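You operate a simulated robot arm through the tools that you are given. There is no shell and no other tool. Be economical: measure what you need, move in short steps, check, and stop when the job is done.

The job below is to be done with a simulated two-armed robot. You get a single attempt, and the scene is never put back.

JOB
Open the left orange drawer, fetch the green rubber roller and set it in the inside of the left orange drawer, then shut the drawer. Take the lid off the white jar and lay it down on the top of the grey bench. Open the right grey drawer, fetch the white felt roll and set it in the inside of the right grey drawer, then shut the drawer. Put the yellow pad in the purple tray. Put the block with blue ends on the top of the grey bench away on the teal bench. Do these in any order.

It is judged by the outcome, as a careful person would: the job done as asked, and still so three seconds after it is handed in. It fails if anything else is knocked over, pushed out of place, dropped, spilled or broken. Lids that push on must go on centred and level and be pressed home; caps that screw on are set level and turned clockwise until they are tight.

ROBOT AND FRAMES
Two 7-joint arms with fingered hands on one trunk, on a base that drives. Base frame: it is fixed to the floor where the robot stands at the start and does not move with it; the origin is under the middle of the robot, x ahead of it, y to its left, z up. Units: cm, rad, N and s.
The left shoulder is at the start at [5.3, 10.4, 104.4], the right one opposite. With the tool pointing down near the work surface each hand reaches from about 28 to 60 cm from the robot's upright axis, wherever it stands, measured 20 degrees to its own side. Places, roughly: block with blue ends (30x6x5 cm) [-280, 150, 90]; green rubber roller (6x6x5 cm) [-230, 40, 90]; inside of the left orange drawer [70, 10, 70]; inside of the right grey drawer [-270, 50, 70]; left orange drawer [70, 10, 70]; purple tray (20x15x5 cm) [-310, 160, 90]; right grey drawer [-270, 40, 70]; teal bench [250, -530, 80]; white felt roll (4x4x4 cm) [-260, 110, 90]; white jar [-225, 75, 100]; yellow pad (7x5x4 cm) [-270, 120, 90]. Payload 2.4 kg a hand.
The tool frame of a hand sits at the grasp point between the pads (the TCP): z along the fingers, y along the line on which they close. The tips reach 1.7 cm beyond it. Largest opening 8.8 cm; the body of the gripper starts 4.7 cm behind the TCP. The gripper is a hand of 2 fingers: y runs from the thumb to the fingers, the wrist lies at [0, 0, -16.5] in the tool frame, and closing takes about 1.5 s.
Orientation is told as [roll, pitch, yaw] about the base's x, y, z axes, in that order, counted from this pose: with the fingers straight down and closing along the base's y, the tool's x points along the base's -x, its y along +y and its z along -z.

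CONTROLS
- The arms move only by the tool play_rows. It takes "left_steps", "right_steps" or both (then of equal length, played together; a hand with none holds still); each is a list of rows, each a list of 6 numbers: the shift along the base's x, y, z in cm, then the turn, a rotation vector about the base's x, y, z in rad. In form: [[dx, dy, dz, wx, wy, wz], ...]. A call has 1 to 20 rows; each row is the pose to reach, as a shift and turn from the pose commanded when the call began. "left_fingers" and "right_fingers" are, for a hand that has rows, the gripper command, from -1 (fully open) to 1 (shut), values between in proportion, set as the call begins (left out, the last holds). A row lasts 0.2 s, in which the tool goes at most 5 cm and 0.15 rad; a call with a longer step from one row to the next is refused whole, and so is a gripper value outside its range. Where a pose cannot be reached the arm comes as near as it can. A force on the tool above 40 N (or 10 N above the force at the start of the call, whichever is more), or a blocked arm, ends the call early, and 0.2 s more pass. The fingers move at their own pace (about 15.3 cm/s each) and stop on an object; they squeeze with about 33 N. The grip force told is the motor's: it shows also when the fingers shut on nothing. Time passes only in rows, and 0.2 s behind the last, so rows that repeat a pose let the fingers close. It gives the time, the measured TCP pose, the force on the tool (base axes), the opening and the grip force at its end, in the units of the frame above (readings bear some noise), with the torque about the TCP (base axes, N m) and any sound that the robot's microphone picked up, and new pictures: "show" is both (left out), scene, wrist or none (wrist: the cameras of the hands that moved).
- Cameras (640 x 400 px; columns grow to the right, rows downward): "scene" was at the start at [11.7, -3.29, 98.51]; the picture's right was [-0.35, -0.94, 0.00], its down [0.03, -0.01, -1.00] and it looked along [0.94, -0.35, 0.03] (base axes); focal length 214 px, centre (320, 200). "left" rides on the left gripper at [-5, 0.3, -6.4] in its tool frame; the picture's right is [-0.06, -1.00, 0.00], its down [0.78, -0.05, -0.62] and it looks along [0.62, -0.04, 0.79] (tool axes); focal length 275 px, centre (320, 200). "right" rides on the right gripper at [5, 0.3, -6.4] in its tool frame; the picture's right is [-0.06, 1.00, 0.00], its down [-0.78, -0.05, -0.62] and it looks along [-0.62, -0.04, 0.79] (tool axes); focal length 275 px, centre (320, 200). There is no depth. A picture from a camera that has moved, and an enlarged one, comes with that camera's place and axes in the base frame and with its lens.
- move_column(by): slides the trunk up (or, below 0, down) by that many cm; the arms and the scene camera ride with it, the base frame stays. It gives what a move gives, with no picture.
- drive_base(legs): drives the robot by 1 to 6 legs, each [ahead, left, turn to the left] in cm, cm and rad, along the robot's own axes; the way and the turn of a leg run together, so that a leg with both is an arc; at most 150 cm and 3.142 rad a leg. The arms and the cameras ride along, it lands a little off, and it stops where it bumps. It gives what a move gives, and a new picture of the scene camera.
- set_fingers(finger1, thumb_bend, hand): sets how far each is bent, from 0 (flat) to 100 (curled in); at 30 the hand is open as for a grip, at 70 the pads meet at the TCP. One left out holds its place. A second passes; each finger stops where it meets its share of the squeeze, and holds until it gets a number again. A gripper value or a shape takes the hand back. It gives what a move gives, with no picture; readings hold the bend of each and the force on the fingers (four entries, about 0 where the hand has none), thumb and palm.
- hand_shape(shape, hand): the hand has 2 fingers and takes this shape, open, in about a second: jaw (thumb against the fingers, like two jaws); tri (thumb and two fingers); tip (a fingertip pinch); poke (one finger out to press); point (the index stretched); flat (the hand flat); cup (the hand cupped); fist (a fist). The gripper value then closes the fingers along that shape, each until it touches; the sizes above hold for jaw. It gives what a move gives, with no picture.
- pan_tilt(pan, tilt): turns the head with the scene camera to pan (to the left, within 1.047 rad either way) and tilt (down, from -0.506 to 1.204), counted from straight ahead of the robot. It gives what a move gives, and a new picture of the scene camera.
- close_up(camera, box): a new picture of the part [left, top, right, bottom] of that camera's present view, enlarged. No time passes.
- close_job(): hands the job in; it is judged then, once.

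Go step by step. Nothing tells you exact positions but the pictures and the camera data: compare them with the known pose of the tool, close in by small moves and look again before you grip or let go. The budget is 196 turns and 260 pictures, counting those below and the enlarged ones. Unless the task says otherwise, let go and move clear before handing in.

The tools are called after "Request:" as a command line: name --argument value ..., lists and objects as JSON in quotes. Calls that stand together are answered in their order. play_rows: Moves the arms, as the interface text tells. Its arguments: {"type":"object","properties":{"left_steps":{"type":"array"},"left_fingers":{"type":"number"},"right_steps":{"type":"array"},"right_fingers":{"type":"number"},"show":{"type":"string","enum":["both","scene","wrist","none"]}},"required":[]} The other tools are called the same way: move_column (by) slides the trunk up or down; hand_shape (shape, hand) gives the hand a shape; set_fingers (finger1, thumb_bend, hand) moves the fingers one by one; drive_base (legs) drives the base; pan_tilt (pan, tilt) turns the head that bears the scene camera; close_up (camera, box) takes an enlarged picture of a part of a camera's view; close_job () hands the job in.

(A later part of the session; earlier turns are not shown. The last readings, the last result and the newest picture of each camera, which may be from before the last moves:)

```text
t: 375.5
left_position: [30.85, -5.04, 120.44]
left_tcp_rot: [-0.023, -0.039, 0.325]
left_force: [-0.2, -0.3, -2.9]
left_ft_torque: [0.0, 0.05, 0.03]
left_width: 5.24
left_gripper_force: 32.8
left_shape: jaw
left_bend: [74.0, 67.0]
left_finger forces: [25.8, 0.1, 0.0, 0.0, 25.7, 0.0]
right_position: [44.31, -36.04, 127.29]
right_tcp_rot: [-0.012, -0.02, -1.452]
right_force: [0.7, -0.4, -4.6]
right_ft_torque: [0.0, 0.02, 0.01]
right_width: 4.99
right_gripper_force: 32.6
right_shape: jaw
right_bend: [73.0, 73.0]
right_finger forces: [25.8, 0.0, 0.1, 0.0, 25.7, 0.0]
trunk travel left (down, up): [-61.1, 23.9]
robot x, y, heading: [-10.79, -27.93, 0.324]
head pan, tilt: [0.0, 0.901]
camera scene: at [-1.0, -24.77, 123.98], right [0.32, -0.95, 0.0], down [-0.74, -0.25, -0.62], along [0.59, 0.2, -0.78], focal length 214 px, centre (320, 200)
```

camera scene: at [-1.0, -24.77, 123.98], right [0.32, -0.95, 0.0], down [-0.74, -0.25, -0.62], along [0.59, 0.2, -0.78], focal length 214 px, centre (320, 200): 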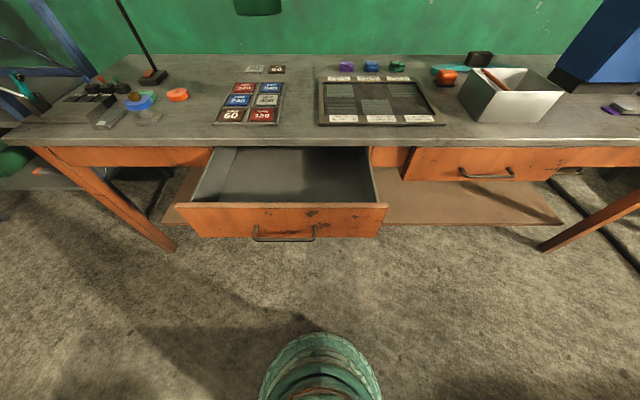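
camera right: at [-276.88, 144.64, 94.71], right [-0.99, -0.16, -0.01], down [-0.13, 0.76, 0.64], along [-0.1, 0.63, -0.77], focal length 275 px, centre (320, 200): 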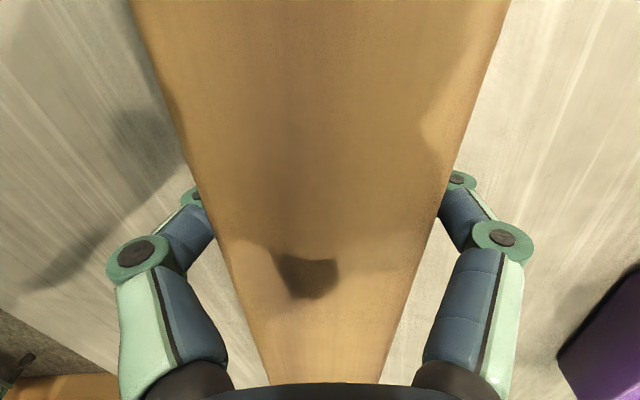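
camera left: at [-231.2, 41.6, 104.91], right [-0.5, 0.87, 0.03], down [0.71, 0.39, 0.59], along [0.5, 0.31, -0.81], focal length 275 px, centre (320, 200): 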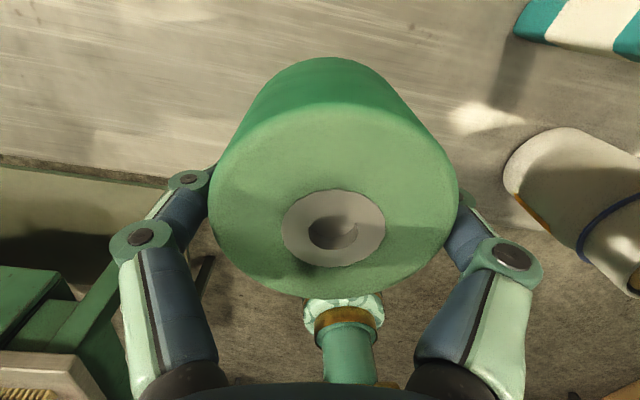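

I move the roller over the drawer's middle and lower the trunk, keeping the block clear in front of the bench.

Request:
play_rows --left_steps '[[2, 0.9, 0, 0, 0, 0], [4, 1.9, 0, 0, 0, 0], [6, 2.8, 0, 0, 0, 0], [6, 2.8, 0, 0, 0, 0]]' --show "none"

Request:
move_column --by -32

Request:
play_rows --left_steps '[[0, 0, 0, 0, 0, 0]]' --show "both"

```text
t: 376.5
left_position: [37.01, -2.26, 120.27]
left_tcp_rot: [-0.024, -0.039, 0.326]
left_force: [0.4, -0.1, -3.3]
left_ft_torque: [0.02, 0.03, 0.02]
left_width: 5.27
left_gripper_force: 33.1
left_shape: jaw
left_bend: [74.0, 67.0]
left_finger forces: [25.6, 0.0, 0.0, 0.0, 25.4, 0.1]
right_position: [44.2, -35.93, 127.3]
right_tcp_rot: [-0.009, -0.02, -1.452]
right_force: [0.1, 0.6, -5.7]
right_ft_torque: [0.01, 0.0, 0.01]
right_width: 4.99
right_gripper_force: 33.5
right_shape: jaw
right_bend: [73.0, 73.0]
right_finger forces: [25.8, 0.1, 0.0, 0.1, 25.7, 0.1]
trunk travel left (down, up): [-61.1, 23.9]
robot x, y, heading: [-10.8, -27.59, 0.325]
head pan, tilt: [0.0, 0.901]
```

```text
t: 379.7
left_position: [36.96, -2.23, 88.43]
left_tcp_rot: [-0.023, -0.038, 0.327]
left_force: [-1.4, 0.2, -3.1]
left_ft_torque: [-0.01, 0.03, 0.01]
left_width: 5.22
left_gripper_force: 33.4
left_shape: jaw
left_bend: [74.0, 67.0]
left_finger forces: [25.5, 0.1, 0.0, 0.1, 25.4, 0.0]
right_position: [44.4, -35.93, 95.29]
right_tcp_rot: [-0.009, -0.02, -1.449]
right_force: [-0.2, 0.8, -4.2]
right_ft_torque: [-0.01, 0.01, 0.02]
right_width: 4.98
right_gripper_force: 33.6
right_shape: jaw
right_bend: [73.0, 73.0]
right_finger forces: [25.8, 0.0, 0.0, 0.0, 25.6, 0.0]
trunk travel left (down, up): [-29.1, 55.9]
robot x, y, heading: [-10.48, -27.91, 0.326]
head pan, tilt: [0.0, 0.901]
```

```text
t: 380.1
left_position: [37.07, -2.2, 88.38]
left_tcp_rot: [-0.024, -0.037, 0.328]
left_force: [0.3, -0.7, -3.1]
left_ft_torque: [0.01, 0.03, 0.01]
left_width: 5.22
left_gripper_force: 32.8
left_shape: jaw
left_bend: [74.0, 67.0]
left_finger forces: [25.5, 0.0, 0.0, 0.0, 25.5, 0.0]
right_position: [44.36, -35.89, 95.36]
right_tcp_rot: [-0.01, -0.021, -1.453]
right_force: [0.5, -0.4, -3.9]
right_ft_torque: [0.0, 0.0, 0.04]
right_width: 5.0
right_gripper_force: 32.8
right_shape: jaw
right_bend: [73.0, 73.0]
right_finger forces: [25.7, 0.1, 0.0, 0.0, 25.6, 0.0]
trunk travel left (down, up): [-29.1, 55.9]
robot x, y, heading: [-10.69, -28.03, 0.327]
head pan, tilt: [0.0, 0.901]
camera scene: at [-0.39, -24.56, 91.82], right [0.32, -0.95, 0.0], down [-0.74, -0.25, -0.62], along [0.59, 0.2, -0.78], focal length 214 px, centre (320, 200)
camera left: at [41.37, -0.29, 94.88], right [0.38, -0.93, 0.03], down [-0.75, -0.29, 0.59], along [-0.54, -0.24, -0.81], focal length 275 px, centre (320, 200)
```

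scene: 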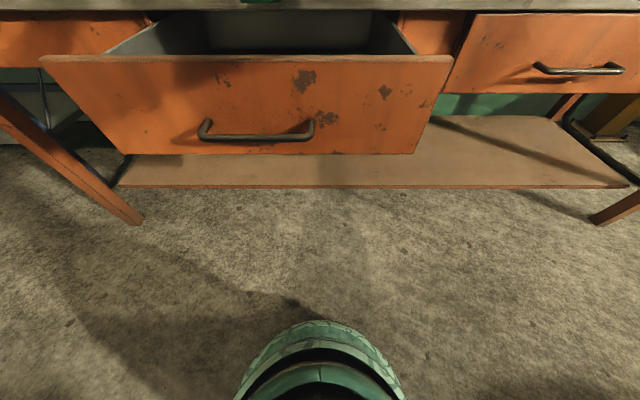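
left: 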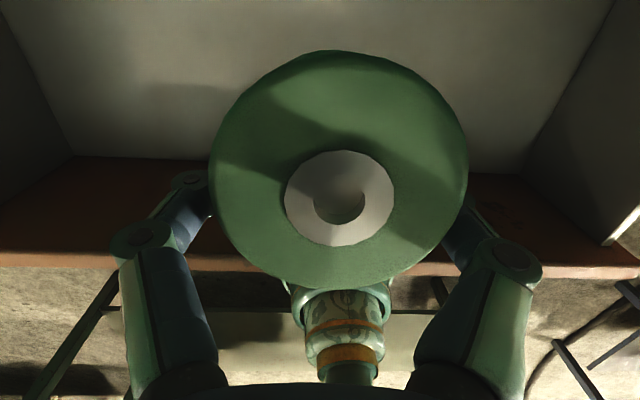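

Good alignment over the drawer. I lower the roller inside.

Request:
play_rows --left_steps '[[0, 0, -3, 0, 0, 0], [0, 0, -6, 0, 0, 0], [0, 0, -9, 0, 0, 0], [0, 0, -12, 0, 0, 0], [0, 0, -14, 0, 0, 0]]' --show "both"

```text
t: 381.3
left_position: [37.13, -2.22, 74.24]
left_tcp_rot: [-0.025, -0.039, 0.324]
left_force: [-0.4, -0.5, -3.1]
left_ft_torque: [0.01, 0.02, -0.04]
left_width: 5.21
left_gripper_force: 32.7
left_shape: jaw
left_bend: [74.0, 67.0]
left_finger forces: [25.4, 0.0, 0.1, 0.0, 25.3, 0.0]
right_position: [44.3, -35.87, 95.37]
right_tcp_rot: [-0.01, -0.021, -1.452]
right_force: [0.5, 0.2, -4.0]
right_ft_torque: [-0.01, -0.04, -0.01]
right_width: 5.0
right_gripper_force: 33.3
right_shape: jaw
right_bend: [73.0, 73.0]
right_finger forces: [25.8, 0.1, 0.1, 0.1, 25.7, 0.1]
trunk travel left (down, up): [-29.1, 55.9]
robot x, y, heading: [-10.79, -27.96, 0.325]
head pan, tilt: [0.0, 0.901]
camera scene: at [-0.39, -24.55, 91.82], right [0.32, -0.95, 0.0], down [-0.74, -0.25, -0.62], along [0.59, 0.2, -0.78], focal length 214 px, centre (320, 200)
camera left: at [41.51, -0.24, 80.7], right [0.38, -0.93, 0.03], down [-0.75, -0.29, 0.59], along [-0.54, -0.24, -0.81], focal length 275 px, centre (320, 200)
```

scene: 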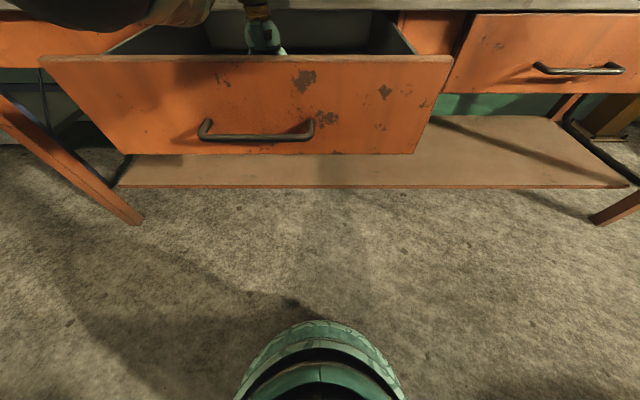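
left: 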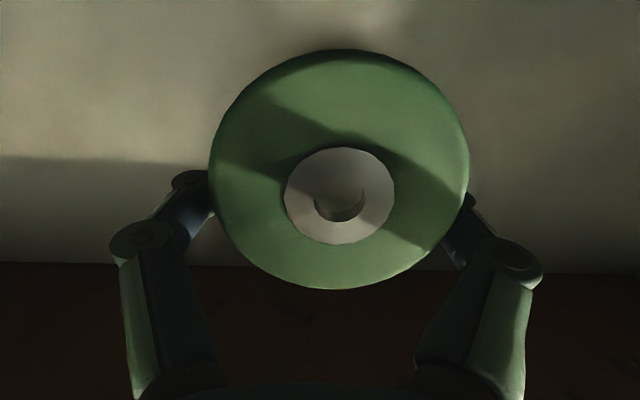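

Request:
play_rows --left_steps '[[0, 0, -0.8, 0, 0, 0], [0, 0, -1.6, 0, 0, 0], [0, 0, -2.4, 0, 0, 0]]' --show "none"

Request:
play_rows --left_steps '[[0, 0, -0.5, 0, 0, 0], [0, 0, -1, 0, 0, 0]]' --show "wrist"

```text
t: 382.1
left_position: [36.98, -2.24, 71.97]
left_tcp_rot: [-0.024, -0.038, 0.326]
left_force: [0.3, -0.5, -2.9]
left_ft_torque: [0.02, 0.0, -0.02]
left_width: 5.21
left_gripper_force: 34.1
left_shape: jaw
left_bend: [74.0, 67.0]
left_finger forces: [25.7, 0.0, 0.0, 0.0, 25.5, 0.0]
right_position: [44.3, -36.0, 95.3]
right_tcp_rot: [-0.01, -0.02, -1.453]
right_force: [0.8, -0.4, -4.2]
right_ft_torque: [0.01, 0.02, -0.02]
right_width: 4.98
right_gripper_force: 33.7
right_shape: jaw
right_bend: [73.0, 73.0]
right_finger forces: [25.7, 0.0, 0.0, 0.0, 25.7, 0.1]
trunk travel left (down, up): [-29.1, 55.9]
robot x, y, heading: [-10.63, -27.91, 0.323]
head pan, tilt: [0.0, 0.901]
```

```text
t: 382.7
left_position: [36.92, -2.2, 71.27]
left_tcp_rot: [-0.023, -0.042, 0.326]
left_force: [-2.1, 1.2, 15.5]
left_ft_torque: [-0.09, -0.04, 0.05]
left_width: 5.1
left_gripper_force: 32.9
left_shape: jaw
left_bend: [76.0, 69.0]
left_finger forces: [27.9, 0.0, 0.1, 0.0, 26.4, 0.1]
right_position: [44.22, -36.02, 95.38]
right_tcp_rot: [-0.006, -0.023, -1.452]
right_force: [-0.1, -0.3, -4.2]
right_ft_torque: [0.03, 0.02, 0.0]
right_width: 4.98
right_gripper_force: 32.9
right_shape: jaw
right_bend: [73.0, 73.0]
right_finger forces: [25.7, 0.0, 0.0, 0.0, 25.7, 0.0]
trunk travel left (down, up): [-29.1, 55.9]
robot x, y, heading: [-10.83, -27.96, 0.32]
head pan, tilt: [0.0, 0.901]
camera left: at [41.34, -0.33, 77.79], right [0.38, -0.93, 0.03], down [-0.76, -0.29, 0.58], along [-0.53, -0.24, -0.81], focal length 275 px, centre (320, 200)
```

left: 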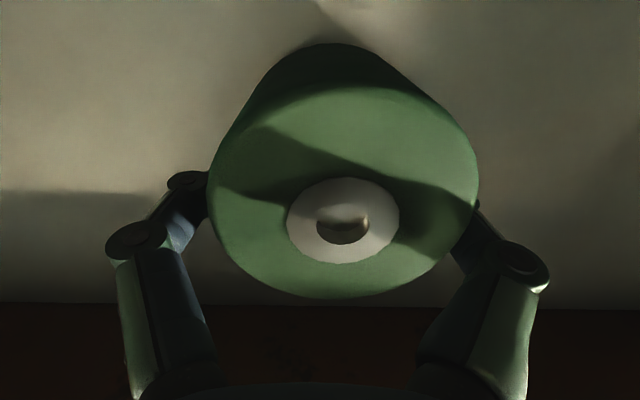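

The roller has touched the drawer floor. I open the left hand and lift it out.

Request:
play_rows --left_steps '[[0, 0, 0.2, 0, 0, 0], [0, 0, 0.2, 0, 0, 0], [0, 0, 0.2, 0, 0, 0], [0, 0, 0.2, 0, 0, 0]]' --left_fingers -0.4 --show "none"

Request:
play_rows --left_steps '[[0, 0, 0, 0, 0, 0], [0, 0, 0, 0, 0, 0], [0, 0, 0, 0, 0, 0]]' --left_fingers -1 --show "none"

Request:
play_rows --left_steps '[[0, 0, 3, 0, 0, 0], [0, 0, 6, 0, 0, 0], [0, 0, 9, 0, 0, 0], [0, 0, 12, 0, 0, 0], [0, 0, 15, 0, 0, 0], [0, 0, 18, 0, 0, 0]]' --show "wrist"

```text
t: 383.7
left_position: [37.03, -2.19, 71.19]
left_tcp_rot: [-0.023, -0.036, 0.327]
left_force: [0.2, -0.7, -0.7]
left_ft_torque: [0.02, 0.0, -0.06]
left_width: 6.13
left_gripper_force: 0.0
left_shape: jaw
left_bend: [67.0, 64.0]
left_finger forces: [0.0, 0.0, 0.1, 0.0, 0.9, 0.0]
right_position: [44.37, -35.99, 95.29]
right_tcp_rot: [-0.011, -0.021, -1.451]
right_force: [-0.1, -0.1, -4.8]
right_ft_torque: [0.05, 0.0, -0.01]
right_width: 4.97
right_gripper_force: 32.9
right_shape: jaw
right_bend: [73.0, 73.0]
right_finger forces: [25.7, 0.0, 0.1, 0.0, 25.7, 0.0]
trunk travel left (down, up): [-29.1, 55.9]
robot x, y, heading: [-10.64, -27.59, 0.324]
head pan, tilt: [0.0, 0.901]
```

```text
t: 384.5
left_position: [36.92, -2.12, 71.23]
left_tcp_rot: [-0.023, -0.039, 0.327]
left_force: [-0.4, -1.0, 0.4]
left_ft_torque: [0.02, 0.02, 0.01]
left_width: 8.77
left_gripper_force: 0.0
left_shape: jaw
left_bend: [30.0, 30.0]
left_finger forces: [0.0, 0.0, 0.0, 0.0, 0.3, 0.0]
right_position: [44.47, -35.99, 95.33]
right_tcp_rot: [-0.012, -0.024, -1.452]
right_force: [1.0, -0.6, -4.4]
right_ft_torque: [0.0, -0.04, -0.01]
right_width: 5.0
right_gripper_force: 33.2
right_shape: jaw
right_bend: [73.0, 73.0]
right_finger forces: [25.7, 0.1, 0.0, 0.0, 25.7, 0.0]
trunk travel left (down, up): [-29.1, 55.9]
robot x, y, heading: [-10.95, -27.71, 0.322]
head pan, tilt: [0.0, 0.901]
```

```text
t: 385.9
left_position: [36.96, -2.39, 89.31]
left_tcp_rot: [-0.025, -0.036, 0.325]
left_force: [-0.5, -0.1, -0.6]
left_ft_torque: [0.0, 0.0, -0.01]
left_width: 8.79
left_gripper_force: 0.0
left_shape: jaw
left_bend: [30.0, 30.0]
left_finger forces: [0.0, 0.1, 0.0, 0.0, 0.1, 0.0]
right_position: [44.14, -35.96, 95.26]
right_tcp_rot: [-0.01, -0.022, -1.454]
right_force: [-0.4, 0.1, -4.4]
right_ft_torque: [0.01, 0.01, 0.0]
right_width: 5.0
right_gripper_force: 32.9
right_shape: jaw
right_bend: [73.0, 73.0]
right_finger forces: [25.8, 0.0, 0.0, 0.0, 25.8, 0.0]
trunk travel left (down, up): [-29.1, 55.9]
robot x, y, heading: [-10.49, -27.88, 0.325]
head pan, tilt: [0.0, 0.901]
camera left: at [41.32, -0.37, 95.78], right [0.38, -0.93, 0.03], down [-0.75, -0.29, 0.59], along [-0.54, -0.24, -0.81], focal length 275 px, centre (320, 200)
```

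left: 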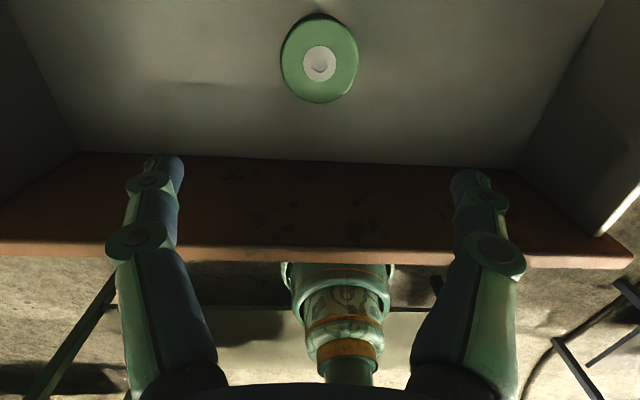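

The roller is standing in the drawer. I back off 22 cm, close the left fingers, and pitch that hand forward to push the drawer shut.

Request:
drive_base --legs '[[-22, 0, 0]]'

Request:
play_rows --left_steps '[[0.2, 0.1, -0.8, 0.038, -0.114, 0], [0.4, 0.2, -2, 0.076, -0.228, 0], [0.6, 0.3, -3.5, 0.115, -0.341, 0], [0.8, 0.3, -5, 0.153, -0.455, 0], [1, 0.4, -6.5, 0.191, -0.569, 0], [1.2, 0.5, -8, 0.229, -0.683, 0], [1.4, 0.6, -9.5, 0.267, -0.797, 0], [1.6, 0.6, -11, 0.306, -0.91, 0], [1.8, 0.7, -12, 0.344, -1.024, 0], [2, 0.8, -12.6, 0.382, -1.138, 0], [2, 0.8, -12.6, 0.382, -1.138, 0]]' --left_fingers 1 --show "both"

```text
t: 387.6
left_position: [15.79, -9.19, 89.3]
left_tcp_rot: [-0.025, -0.039, 0.327]
left_force: [0.2, 0.2, 0.7]
left_ft_torque: [0.0, -0.04, 0.0]
left_width: 8.76
left_gripper_force: 0.1
left_shape: jaw
left_bend: [30.0, 30.0]
left_finger forces: [0.1, 0.0, 0.0, 0.0, 0.1, 0.0]
right_position: [23.18, -42.91, 95.35]
right_tcp_rot: [-0.011, -0.02, -1.45]
right_force: [0.7, 0.2, -4.5]
right_ft_torque: [0.02, -0.03, -0.01]
right_width: 4.97
right_gripper_force: 33.0
right_shape: jaw
right_bend: [73.0, 73.0]
right_finger forces: [26.0, 0.0, 0.0, 0.0, 25.8, 0.0]
trunk travel left (down, up): [-29.1, 55.9]
robot x, y, heading: [-32.17, -34.84, 0.328]
head pan, tilt: [0.0, 0.901]
camera scene: at [-21.5, -31.66, 91.82], right [0.32, -0.95, 0.0], down [-0.74, -0.25, -0.62], along [0.59, 0.2, -0.78], focal length 214 px, centre (320, 200)
```

scene: 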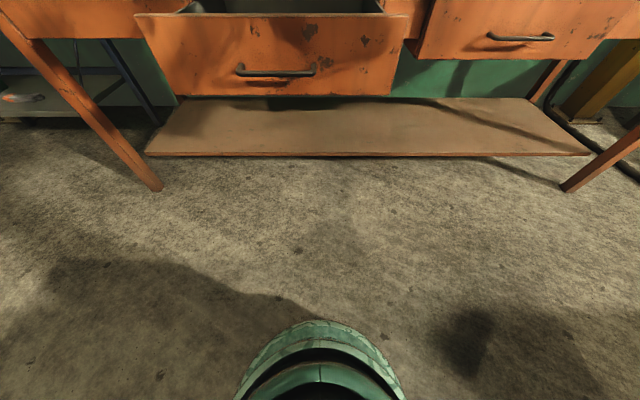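

```text
t: 390.2
left_position: [17.35, -4.73, 77.44]
left_tcp_rot: [0.217, -1.256, 0.126]
left_force: [0.1, -0.2, 1.1]
left_ft_torque: [-0.06, 0.01, 0.0]
left_width: 0.0
left_gripper_force: 32.7
left_shape: jaw
left_bend: [66.0, 72.0]
left_finger forces: [0.0, 0.0, 0.0, 0.0, 0.1, 0.0]
right_position: [23.26, -42.97, 95.4]
right_tcp_rot: [-0.012, -0.021, -1.447]
right_force: [-0.7, 0.1, -5.4]
right_ft_torque: [0.01, -0.04, 0.0]
right_width: 4.99
right_gripper_force: 33.2
right_shape: jaw
right_bend: [73.0, 73.0]
right_finger forces: [26.0, 0.0, 0.0, 0.1, 25.7, 0.0]
trunk travel left (down, up): [-29.1, 55.9]
robot x, y, heading: [-31.83, -34.9, 0.324]
head pan, tilt: [0.0, 0.901]
stopped in row 11 (left hand): the arm was blocked; the commanded pose is now the measured one
camera scene: at [-24.27, -31.3, 89.56], right [0.53, -0.85, 0.0], down [-0.8, -0.51, -0.31], along [0.26, 0.17, -0.95], focal length 214 px, centre (320, 200)
camera left: at [13.25, -6.38, 84.12], right [0.34, -0.94, -0.01], down [-0.78, -0.28, -0.56], along [0.53, 0.2, -0.83], focal length 275 px, centre (320, 200)
```

scene: 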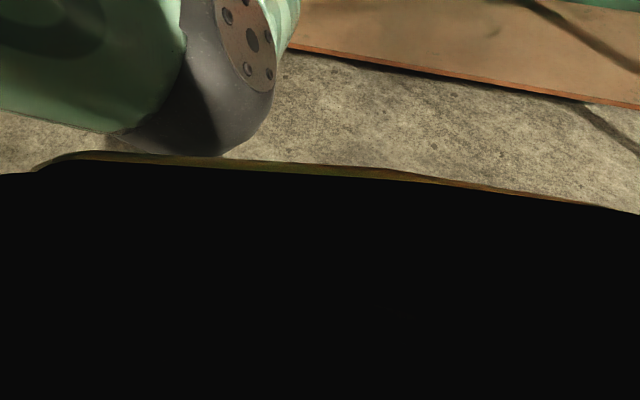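
left: 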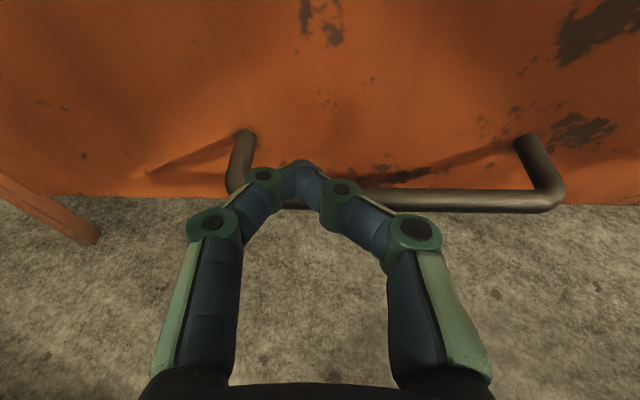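

The left elbow seems to have met my own head in this folded posture. I back the base 12 cm and extend the arm, correcting its orientation.

Request:
drive_base --legs '[[-12, 0, 0]]'

Request:
play_rows --left_steps '[[1.9, 0.3, 0.3, 0, 0, 0.04], [3.8, 0.6, 0.3, 0, 0, 0.08], [5.7, 0.9, 0.3, 0, 0, 0.12], [7.6, 1.2, 0.3, 0, 0, 0.16], [9.5, 1.4, 0.3, 0, 0, 0.2], [11, 1.6, 0.3, 0, 0, 0.2]]' --show "both"

```text
t: 391.4
left_position: [6.01, -8.72, 77.3]
left_tcp_rot: [0.217, -1.256, 0.122]
left_force: [0.6, 0.3, -0.9]
left_ft_torque: [-0.01, 0.02, 0.02]
left_width: 0.01
left_gripper_force: 33.0
left_shape: jaw
left_bend: [66.0, 72.0]
left_finger forces: [0.0, 0.1, 0.1, 0.0, 0.0, 0.0]
right_position: [11.78, -46.93, 95.34]
right_tcp_rot: [-0.01, -0.021, -1.452]
right_force: [-0.5, -0.5, -4.2]
right_ft_torque: [0.04, 0.03, -0.02]
right_width: 4.97
right_gripper_force: 32.8
right_shape: jaw
right_bend: [73.0, 73.0]
right_finger forces: [26.1, 0.1, 0.0, 0.0, 25.9, 0.1]
trunk travel left (down, up): [-29.1, 55.9]
robot x, y, heading: [-43.05, -38.56, 0.33]
head pan, tilt: [0.0, 0.901]
camera scene: at [-35.67, -35.23, 89.55], right [0.52, -0.85, 0.0], down [-0.81, -0.5, -0.31], along [0.26, 0.16, -0.95], focal length 214 px, centre (320, 200)
```

scene: 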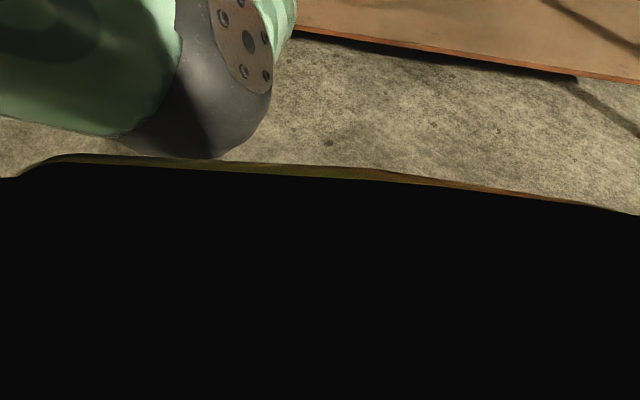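

```text
t: 392.8
left_position: [17.15, -7.29, 79.98]
left_tcp_rot: [0.224, -1.257, 0.312]
left_force: [0.9, -0.5, -0.4]
left_ft_torque: [-0.03, -0.03, 0.03]
left_width: 0.02
left_gripper_force: 32.6
left_shape: jaw
left_bend: [66.0, 72.0]
left_finger forces: [0.0, 0.0, 0.0, 0.1, 0.1, 0.0]
left hand out of reach, approached as far as the arm can: row 5, 6
right_position: [11.85, -46.91, 95.52]
right_tcp_rot: [-0.011, -0.022, -1.45]
right_force: [0.1, -0.4, -4.4]
right_ft_torque: [-0.02, 0.01, 0.0]
right_width: 5.01
right_gripper_force: 32.9
right_shape: jaw
right_bend: [73.0, 73.0]
right_finger forces: [26.0, 0.0, 0.0, 0.0, 25.9, 0.0]
trunk travel left (down, up): [-29.1, 55.9]
robot x, y, heading: [-43.61, -38.85, 0.33]
head pan, tilt: [0.0, 0.901]
camera scene: at [-32.93, -35.54, 91.82], right [0.32, -0.95, 0.0], down [-0.74, -0.25, -0.62], along [0.59, 0.2, -0.78], focal length 214 px, centre (320, 200)
camera left: at [13.24, -9.74, 86.61], right [0.52, -0.85, -0.01], down [-0.71, -0.42, -0.56], along [0.48, 0.3, -0.83], focal length 275 px, centre (320, 200)
```

scene: 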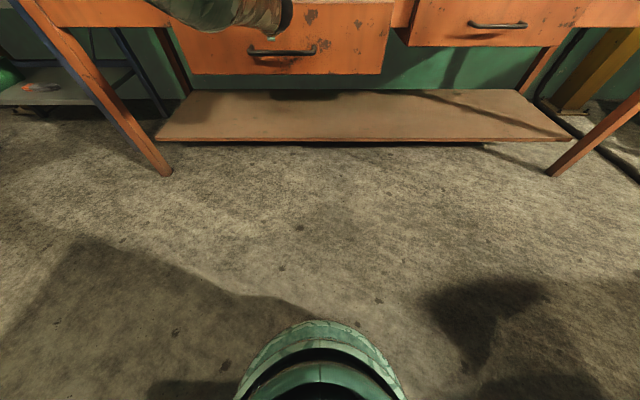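
left: 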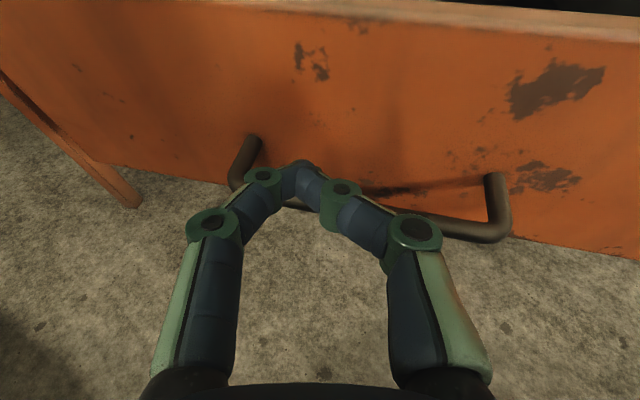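

Request:
play_rows --left_steps '[[0, -0.4, -0.7, 0, 0, -0.07], [0, -0.8, -1.4, 0, 0, -0.14], [0, -1.3, -2.2, 0, 0, -0.22], [0, -1.3, -3.2, 0, 0, -0.22]]' --show "both"

```text
t: 393.8
left_position: [16.86, -8.56, 77.11]
left_tcp_rot: [0.218, -1.254, 0.099]
left_force: [0.3, 0.2, 0.5]
left_ft_torque: [0.02, -0.02, 0.01]
left_width: 0.02
left_gripper_force: 33.0
left_shape: jaw
left_bend: [66.0, 72.0]
left_finger forces: [0.0, 0.0, 0.0, 0.0, 0.1, 0.0]
left hand out of reach, approached as far as the arm can: row 4
right_position: [11.95, -46.88, 95.16]
right_tcp_rot: [-0.011, -0.021, -1.45]
right_force: [0.0, -1.6, -2.8]
right_ft_torque: [-0.02, 0.0, 0.01]
right_width: 4.97
right_gripper_force: 33.3
right_shape: jaw
right_bend: [73.0, 73.0]
right_finger forces: [26.1, 0.0, 0.0, 0.0, 25.9, 0.0]
trunk travel left (down, up): [-29.1, 55.9]
robot x, y, heading: [-43.6, -38.97, 0.325]
head pan, tilt: [0.0, 0.901]
camera scene: at [-32.93, -35.53, 91.82], right [0.32, -0.95, 0.0], down [-0.74, -0.25, -0.62], along [0.59, 0.2, -0.78], focal length 214 px, centre (320, 200)
camera left: at [12.53, -10.12, 83.75], right [0.32, -0.95, -0.01], down [-0.79, -0.26, -0.56], along [0.53, 0.19, -0.83], focal length 275 px, centre (320, 200)
```

scene: 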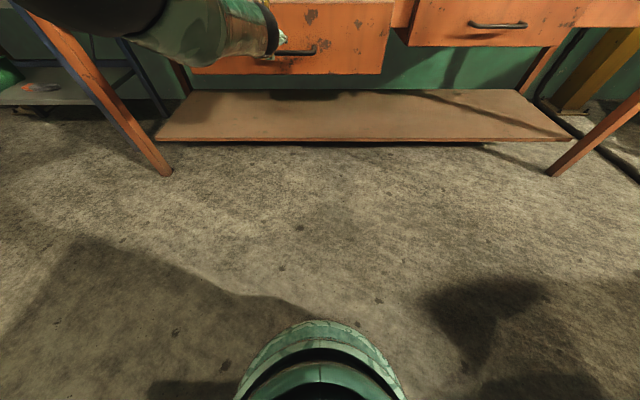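
left: 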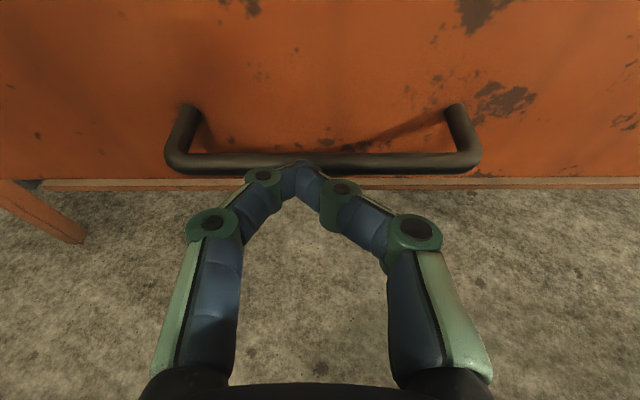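

The hand points straight at the panel just above the handle. I push by driving the base forward 20 cm.

Request:
drive_base --legs '[[10, 0, 0], [10, 0, -0.005]]'

Request:
close_up --camera "left" --box '[0, 0, 640, 400]'

```text
t: 395.7
left_position: [36.04, -2.4, 77.14]
left_tcp_rot: [0.214, -1.255, 0.098]
left_force: [-0.1, -0.2, 0.2]
left_ft_torque: [0.01, 0.01, -0.03]
left_width: 0.01
left_gripper_force: 33.5
left_shape: jaw
left_bend: [71.0, 73.0]
left_finger forces: [0.1, 0.0, 0.1, 0.0, 0.0, 0.0]
right_position: [30.84, -40.71, 95.19]
right_tcp_rot: [-0.011, -0.021, -1.456]
right_force: [-0.2, 1.1, -5.1]
right_ft_torque: [0.01, -0.03, 0.0]
right_width: 4.97
right_gripper_force: 33.0
right_shape: jaw
right_bend: [73.0, 73.0]
right_finger forces: [26.3, 0.0, 0.0, 0.1, 26.3, 0.0]
trunk travel left (down, up): [-29.1, 55.9]
robot x, y, heading: [-24.07, -32.33, 0.323]
head pan, tilt: [0.0, 0.901]
camera scene: at [-13.77, -29.15, 91.82], right [0.32, -0.95, 0.0], down [-0.74, -0.25, -0.62], along [0.59, 0.2, -0.78], focal length 214 px, centre (320, 200)
```

scene: 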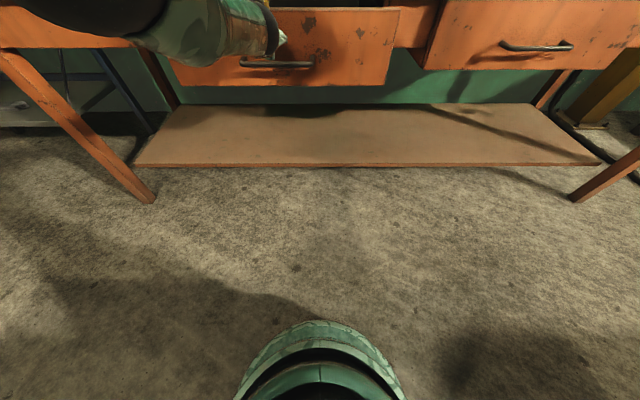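

```text
1.00 times, centred on (320, 200) of left (not enlarged: the box is as wide or as high as the picture)
camera zoom: at [31.81, -3.94, 83.76], right [0.32, -0.95, -0.01], down [-0.79, -0.26, -0.56], along [0.53, 0.18, -0.83], focal length 275 px, centre (320, 200)
```

zoom: 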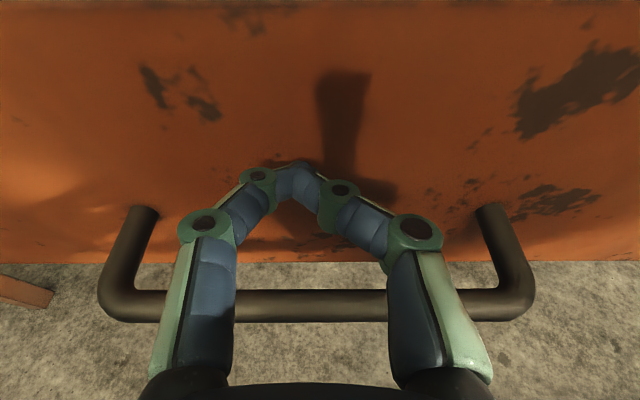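

The drawer is sliding in. I drive 9 cm more, then finish with the arm.

Request:
drive_base --legs '[[9, 0, 0]]'

Request:
play_rows --left_steps '[[0.6, 0.2, 0, 0, 0, 0], [1.2, 0.4, 0, 0, 0, 0], [1.8, 0.6, 0, 0, 0, 0], [2.4, 0.8, 0, 0, 0, 0], [3, 1, 0, 0, 0, 0]]' --show "both"

```text
t: 396.8
left_position: [44.71, 0.5, 77.13]
left_tcp_rot: [0.214, -1.256, 0.099]
left_force: [-0.4, 0.9, -0.1]
left_ft_torque: [-0.02, 0.0, -0.01]
left_width: 0.02
left_gripper_force: 32.3
left_shape: jaw
left_bend: [71.0, 73.0]
left_finger forces: [0.0, 0.0, 0.0, 0.0, 0.0, 0.0]
right_position: [39.51, -37.75, 95.26]
right_tcp_rot: [-0.009, -0.022, -1.453]
right_force: [-0.3, -0.2, -4.5]
right_ft_torque: [-0.03, 0.03, -0.01]
right_width: 4.96
right_gripper_force: 33.0
right_shape: jaw
right_bend: [73.0, 73.0]
right_finger forces: [26.3, 0.0, 0.0, 0.0, 26.1, 0.0]
trunk travel left (down, up): [-29.1, 55.9]
robot x, y, heading: [-14.96, -29.43, 0.322]
head pan, tilt: [0.0, 0.901]
camera scene: at [-5.07, -26.24, 91.82], right [0.32, -0.95, 0.0], down [-0.74, -0.25, -0.62], along [0.59, 0.2, -0.78], focal length 214 px, centre (320, 200)
```

scene: 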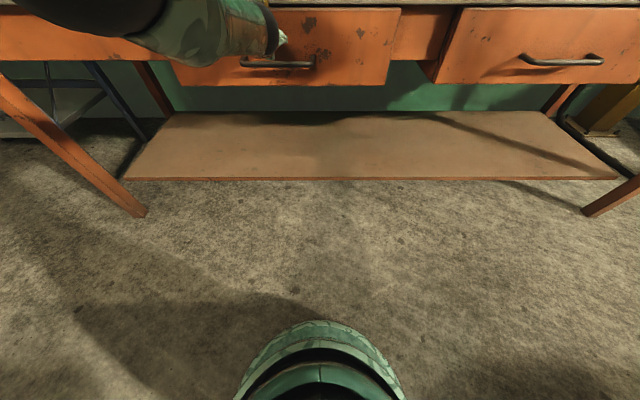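

```text
t: 398.0
left_position: [45.14, 0.89, 77.69]
left_tcp_rot: [0.215, -1.255, 0.1]
left_force: [0.1, 0.9, 0.9]
left_ft_torque: [-0.03, -0.03, 0.0]
left_width: 0.0
left_gripper_force: 33.5
left_shape: jaw
left_bend: [71.0, 73.0]
left_finger forces: [0.0, 0.1, 0.0, 0.0, 0.1, 0.1]
left hand out of reach, approached as far as the arm can: row 1, 2, 3, 4, 5
right_position: [39.6, -37.71, 95.27]
right_tcp_rot: [-0.01, -0.022, -1.454]
right_force: [-0.5, 0.7, -4.8]
right_ft_torque: [-0.04, 0.02, -0.03]
right_width: 4.96
right_gripper_force: 32.8
right_shape: jaw
right_bend: [73.0, 73.0]
right_finger forces: [26.4, 0.0, 0.0, 0.0, 26.2, 0.1]
trunk travel left (down, up): [-29.1, 55.9]
robot x, y, heading: [-15.25, -29.4, 0.32]
head pan, tilt: [0.0, 0.901]
camera scene: at [-5.08, -26.24, 91.82], right [0.32, -0.95, 0.0], down [-0.74, -0.25, -0.62], along [0.59, 0.2, -0.78], focal length 214 px, centre (320, 200)
camera left: at [40.86, -0.64, 84.48], right [0.32, -0.95, -0.01], down [-0.79, -0.26, -0.56], along [0.53, 0.18, -0.83], focal length 275 px, centre (320, 200)
```

scene: 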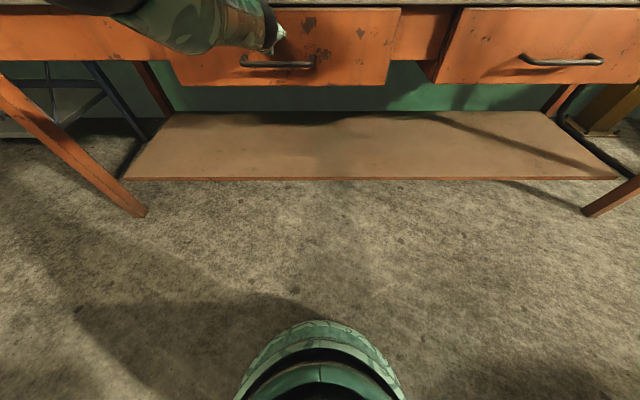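
left: 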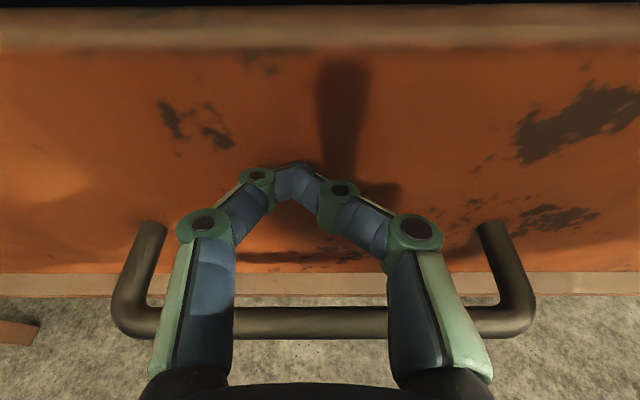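

Request:
drive_base --legs '[[2, 0, 0], [1.5, 0, 0]]'

```text
t: 398.9
left_position: [46.27, 1.12, 77.82]
left_tcp_rot: [0.212, -1.252, 0.101]
left_force: [-7.8, -3.4, 2.6]
left_ft_torque: [0.01, -0.03, 0.05]
left_width: 0.38
left_gripper_force: 33.7
left_shape: jaw
left_bend: [75.0, 75.0]
left_finger forces: [0.0, 0.0, 0.0, 0.0, 0.0, 0.1]
right_position: [40.75, -37.21, 95.36]
right_tcp_rot: [-0.013, -0.02, -1.453]
right_force: [0.0, -1.2, -4.9]
right_ft_torque: [0.0, 0.0, 0.02]
right_width: 4.99
right_gripper_force: 33.3
right_shape: jaw
right_bend: [73.0, 73.0]
right_finger forces: [26.3, 0.1, 0.1, 0.1, 26.1, 0.0]
trunk travel left (down, up): [-29.1, 55.9]
robot x, y, heading: [-13.71, -29.3, 0.327]
head pan, tilt: [0.0, 0.901]
stopped in leg 1: the force on the tool passed its limit at 48 N (the readings are from after the stop); the commanded pose is now the measured one
camera scene: at [-3.84, -25.83, 91.83], right [0.32, -0.95, 0.0], down [-0.74, -0.25, -0.62], along [0.59, 0.2, -0.78], focal length 214 px, centre (320, 200)
```

scene: 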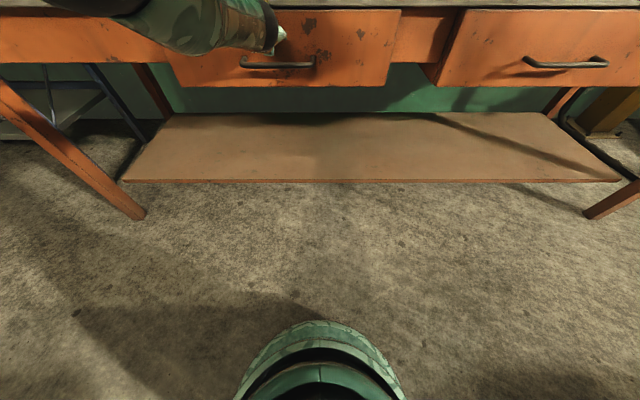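

The drawer hit its stop at 48 N, so it is fully shut. I back away straight and look.

Request:
drive_base --legs '[[-32, 0, 0]]'

Request:
pan_tilt --pan 0.1 --tilt 0.5

```text
t: 401.0
left_position: [15.82, -9.2, 77.56]
left_tcp_rot: [0.209, -1.252, 0.096]
left_force: [-0.4, -0.5, 0.3]
left_ft_torque: [0.02, 0.02, 0.03]
left_width: 0.26
left_gripper_force: 32.7
left_shape: jaw
left_bend: [75.0, 74.0]
left_finger forces: [0.0, 0.1, 0.0, 0.1, 0.1, 0.1]
right_position: [10.14, -47.72, 95.32]
right_tcp_rot: [-0.012, -0.023, -1.458]
right_force: [0.5, 0.7, -4.2]
right_ft_torque: [0.02, 0.02, -0.02]
right_width: 4.95
right_gripper_force: 32.9
right_shape: jaw
right_bend: [73.0, 73.0]
right_finger forces: [26.3, 0.1, 0.0, 0.1, 26.2, 0.0]
trunk travel left (down, up): [-29.1, 55.9]
robot x, y, heading: [-44.7, -39.57, 0.319]
head pan, tilt: [0.0, 0.901]
camera scene: at [-34.49, -36.04, 91.82], right [0.31, -0.95, 0.0], down [-0.74, -0.24, -0.62], along [0.59, 0.19, -0.78], focal length 214 px, centre (320, 200)
```

scene: 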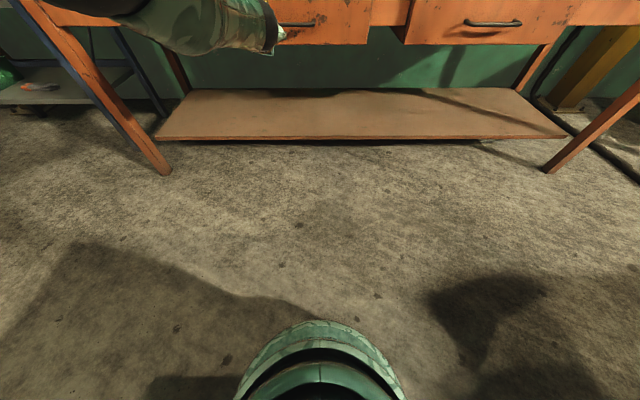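

```text
t: 401.9
left_position: [15.69, -9.23, 77.6]
left_tcp_rot: [0.211, -1.251, 0.098]
left_force: [0.2, 0.2, -1.6]
left_ft_torque: [0.02, -0.02, -0.01]
left_width: 0.25
left_gripper_force: 33.7
left_shape: jaw
left_bend: [75.0, 74.0]
left_finger forces: [0.0, 0.0, 0.1, 0.0, 0.1, 0.1]
right_position: [10.22, -47.74, 95.24]
right_tcp_rot: [-0.013, -0.022, -1.456]
right_force: [0.0, 0.5, -5.1]
right_ft_torque: [0.03, 0.02, -0.03]
right_width: 4.95
right_gripper_force: 33.2
right_shape: jaw
right_bend: [73.0, 73.0]
right_finger forces: [26.4, 0.1, 0.1, 0.1, 26.3, 0.0]
trunk travel left (down, up): [-29.1, 55.9]
robot x, y, heading: [-45.1, -39.58, 0.318]
head pan, tilt: [0.099, 0.499]
camera scene: at [-33.34, -34.71, 95.2], right [0.41, -0.91, 0.0], down [-0.44, -0.19, -0.88], along [0.8, 0.36, -0.48], focal length 214 px, centre (320, 200)
```

scene: 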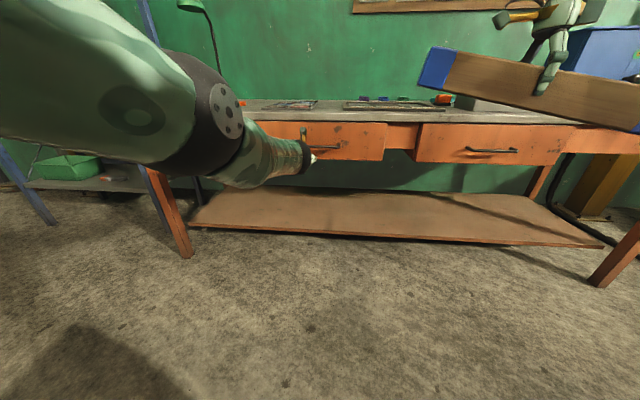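

The orange drawer is shut. I fold the left hand back, raise the trunk, and turn toward the teal bench to look for a route.

Request:
play_rows --left_steps '[[0, 0, 1, -0.038, 0.114, 0], [0, 0, 2, -0.076, 0.228, 0], [0, 0, 3.5, -0.115, 0.341, 0], [0, 0, 5, -0.153, 0.455, 0], [0, 0, 6.5, -0.191, 0.569, 0], [0, 0, 8, -0.229, 0.683, 0], [0, 0, 9.5, -0.267, 0.797, 0], [0, 0, 11, -0.306, 0.91, 0], [0, 0, 12, -0.344, 1.024, 0], [0, 0, 12.6, -0.382, 1.138, 0]]' --left_fingers -1 --show "none"

Request:
move_column --by 20

Request:
pan_tilt --pan 0 --tilt 0.35

Request:
drive_base --legs '[[0, 0, -1.4]]'

```text
t: 404.1
left_position: [7.82, -11.01, 89.66]
left_tcp_rot: [0.005, -0.136, 0.253]
left_force: [0.1, -0.2, -1.0]
left_ft_torque: [0.02, 0.03, -0.03]
left_width: 8.8
left_gripper_force: 0.0
left_shape: jaw
left_bend: [30.0, 30.0]
left_finger forces: [0.0, 0.0, 0.1, 0.0, 0.0, 0.0]
left hand out of reach, approached as far as the arm can: row 1, 5, 6, 7, 8, 9, 10
right_position: [10.11, -47.87, 95.25]
right_tcp_rot: [-0.011, -0.02, -1.457]
right_force: [0.0, 1.0, -4.7]
right_ft_torque: [0.02, 0.0, 0.01]
right_width: 4.99
right_gripper_force: 33.2
right_shape: jaw
right_bend: [73.0, 73.0]
right_finger forces: [26.3, 0.0, 0.0, 0.0, 26.3, 0.0]
trunk travel left (down, up): [-29.1, 55.9]
robot x, y, heading: [-44.67, -39.26, 0.32]
head pan, tilt: [0.099, 0.499]
```

```text
t: 406.3
left_position: [7.13, -11.09, 113.56]
left_tcp_rot: [0.01, -0.207, 0.254]
left_force: [0.0, -0.1, 0.4]
left_ft_torque: [0.03, 0.04, 0.02]
left_width: 8.78
left_gripper_force: 0.1
left_shape: jaw
left_bend: [30.0, 30.0]
left_finger forces: [0.0, 0.0, 0.0, 0.1, 0.1, 0.1]
right_position: [10.18, -47.69, 115.35]
right_tcp_rot: [-0.011, -0.021, -1.457]
right_force: [0.3, -0.3, -4.7]
right_ft_torque: [-0.01, 0.03, 0.03]
right_width: 5.0
right_gripper_force: 32.7
right_shape: jaw
right_bend: [73.0, 73.0]
right_finger forces: [26.3, 0.0, 0.1, 0.0, 26.2, 0.0]
trunk travel left (down, up): [-49.1, 35.9]
robot x, y, heading: [-44.69, -39.31, 0.317]
head pan, tilt: [0.099, 0.499]
```

```text
t: 407.0
left_position: [7.01, -11.11, 113.73]
left_tcp_rot: [0.011, -0.209, 0.254]
left_force: [-0.4, -0.9, 0.5]
left_ft_torque: [0.01, 0.01, 0.04]
left_width: 8.77
left_gripper_force: 0.1
left_shape: jaw
left_bend: [30.0, 30.0]
left_finger forces: [0.0, 0.0, 0.1, 0.0, 0.0, 0.0]
right_position: [10.17, -47.67, 115.25]
right_tcp_rot: [-0.012, -0.02, -1.457]
right_force: [-0.7, 0.1, -4.2]
right_ft_torque: [0.02, -0.03, 0.01]
right_width: 4.94
right_gripper_force: 32.9
right_shape: jaw
right_bend: [73.0, 73.0]
right_finger forces: [26.3, 0.0, 0.1, 0.1, 26.3, 0.0]
trunk travel left (down, up): [-49.1, 35.9]
robot x, y, heading: [-44.95, -39.23, 0.311]
head pan, tilt: [0.0, 0.351]
camera scene: at [-33.3, -35.65, 116.68], right [0.31, -0.95, 0.0], down [-0.33, -0.11, -0.94], along [0.89, 0.29, -0.34], focal length 214 px, centre (320, 200)
```

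scene: 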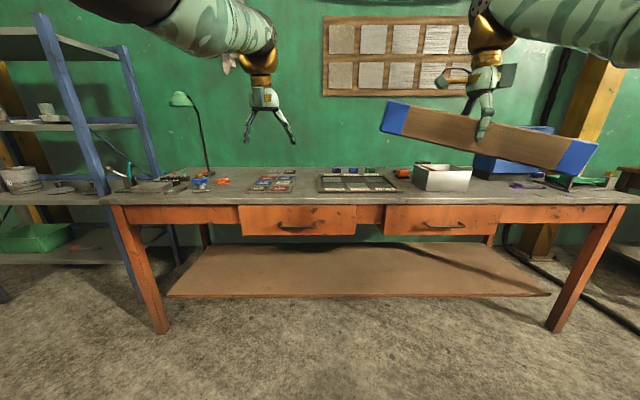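

```text
t: 410.8
left_position: [-8.41, -85.69, 113.68]
left_tcp_rot: [0.011, -0.208, -1.15]
left_force: [0.4, -0.5, 0.4]
left_ft_torque: [0.02, 0.02, -0.02]
left_width: 8.78
left_gripper_force: 0.1
left_shape: jaw
left_bend: [30.0, 30.0]
left_finger forces: [0.1, 0.0, 0.0, 0.1, 0.0, 0.1]
right_position: [-43.93, -94.88, 115.3]
right_tcp_rot: [-0.012, -0.021, -2.861]
right_force: [0.0, 0.9, -4.5]
right_ft_torque: [0.01, -0.05, 0.02]
right_width: 4.93
right_gripper_force: 33.0
right_shape: jaw
right_bend: [73.0, 73.0]
right_finger forces: [25.9, 0.0, 0.1, 0.0, 25.9, 0.0]
trunk travel left (down, up): [-49.1, 35.9]
robot x, y, heading: [-44.88, -39.19, -1.084]
head pan, tilt: [0.0, 0.351]
camera scene: at [-39.21, -50.22, 116.68], right [-0.88, -0.47, 0.0], down [-0.16, 0.3, -0.94], along [0.44, -0.83, -0.34], focal length 214 px, centre (320, 200)
```

scene: 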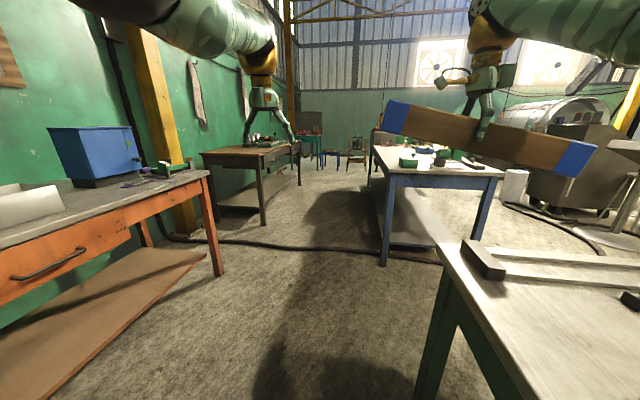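

I see the teal table far ahead beyond a corridor between the brown table (left) and the blue table (right). I drive down the corridor in stages.

Request:
drive_base --legs '[[150, 0, 0], [60, -8, 0]]'

```text
t: 421.5
left_position: [85.59, -279.83, 113.76]
left_tcp_rot: [0.012, -0.209, -1.148]
left_force: [-0.5, 1.1, -0.7]
left_ft_torque: [0.01, -0.02, 0.0]
left_width: 8.78
left_gripper_force: 0.0
left_shape: jaw
left_bend: [30.0, 30.0]
left_finger forces: [0.1, 0.0, 0.0, 0.0, 0.0, 0.0]
right_position: [50.13, -288.89, 115.18]
right_tcp_rot: [-0.013, -0.021, -2.859]
right_force: [-0.2, 0.3, -5.3]
right_ft_torque: [0.01, -0.03, -0.02]
right_width: 4.93
right_gripper_force: 32.9
right_shape: jaw
right_bend: [73.0, 73.0]
right_finger forces: [26.1, 0.0, 0.1, 0.0, 26.0, 0.0]
trunk travel left (down, up): [-49.1, 35.9]
robot x, y, heading: [49.14, -233.54, -1.083]
head pan, tilt: [0.0, 0.351]
camera scene: at [54.74, -244.34, 116.68], right [-0.88, -0.47, 0.0], down [-0.16, 0.3, -0.94], along [0.44, -0.83, -0.34], focal length 214 px, centre (320, 200)
```

scene: 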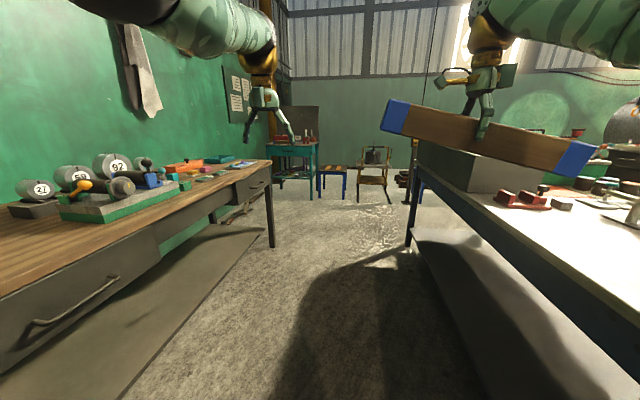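

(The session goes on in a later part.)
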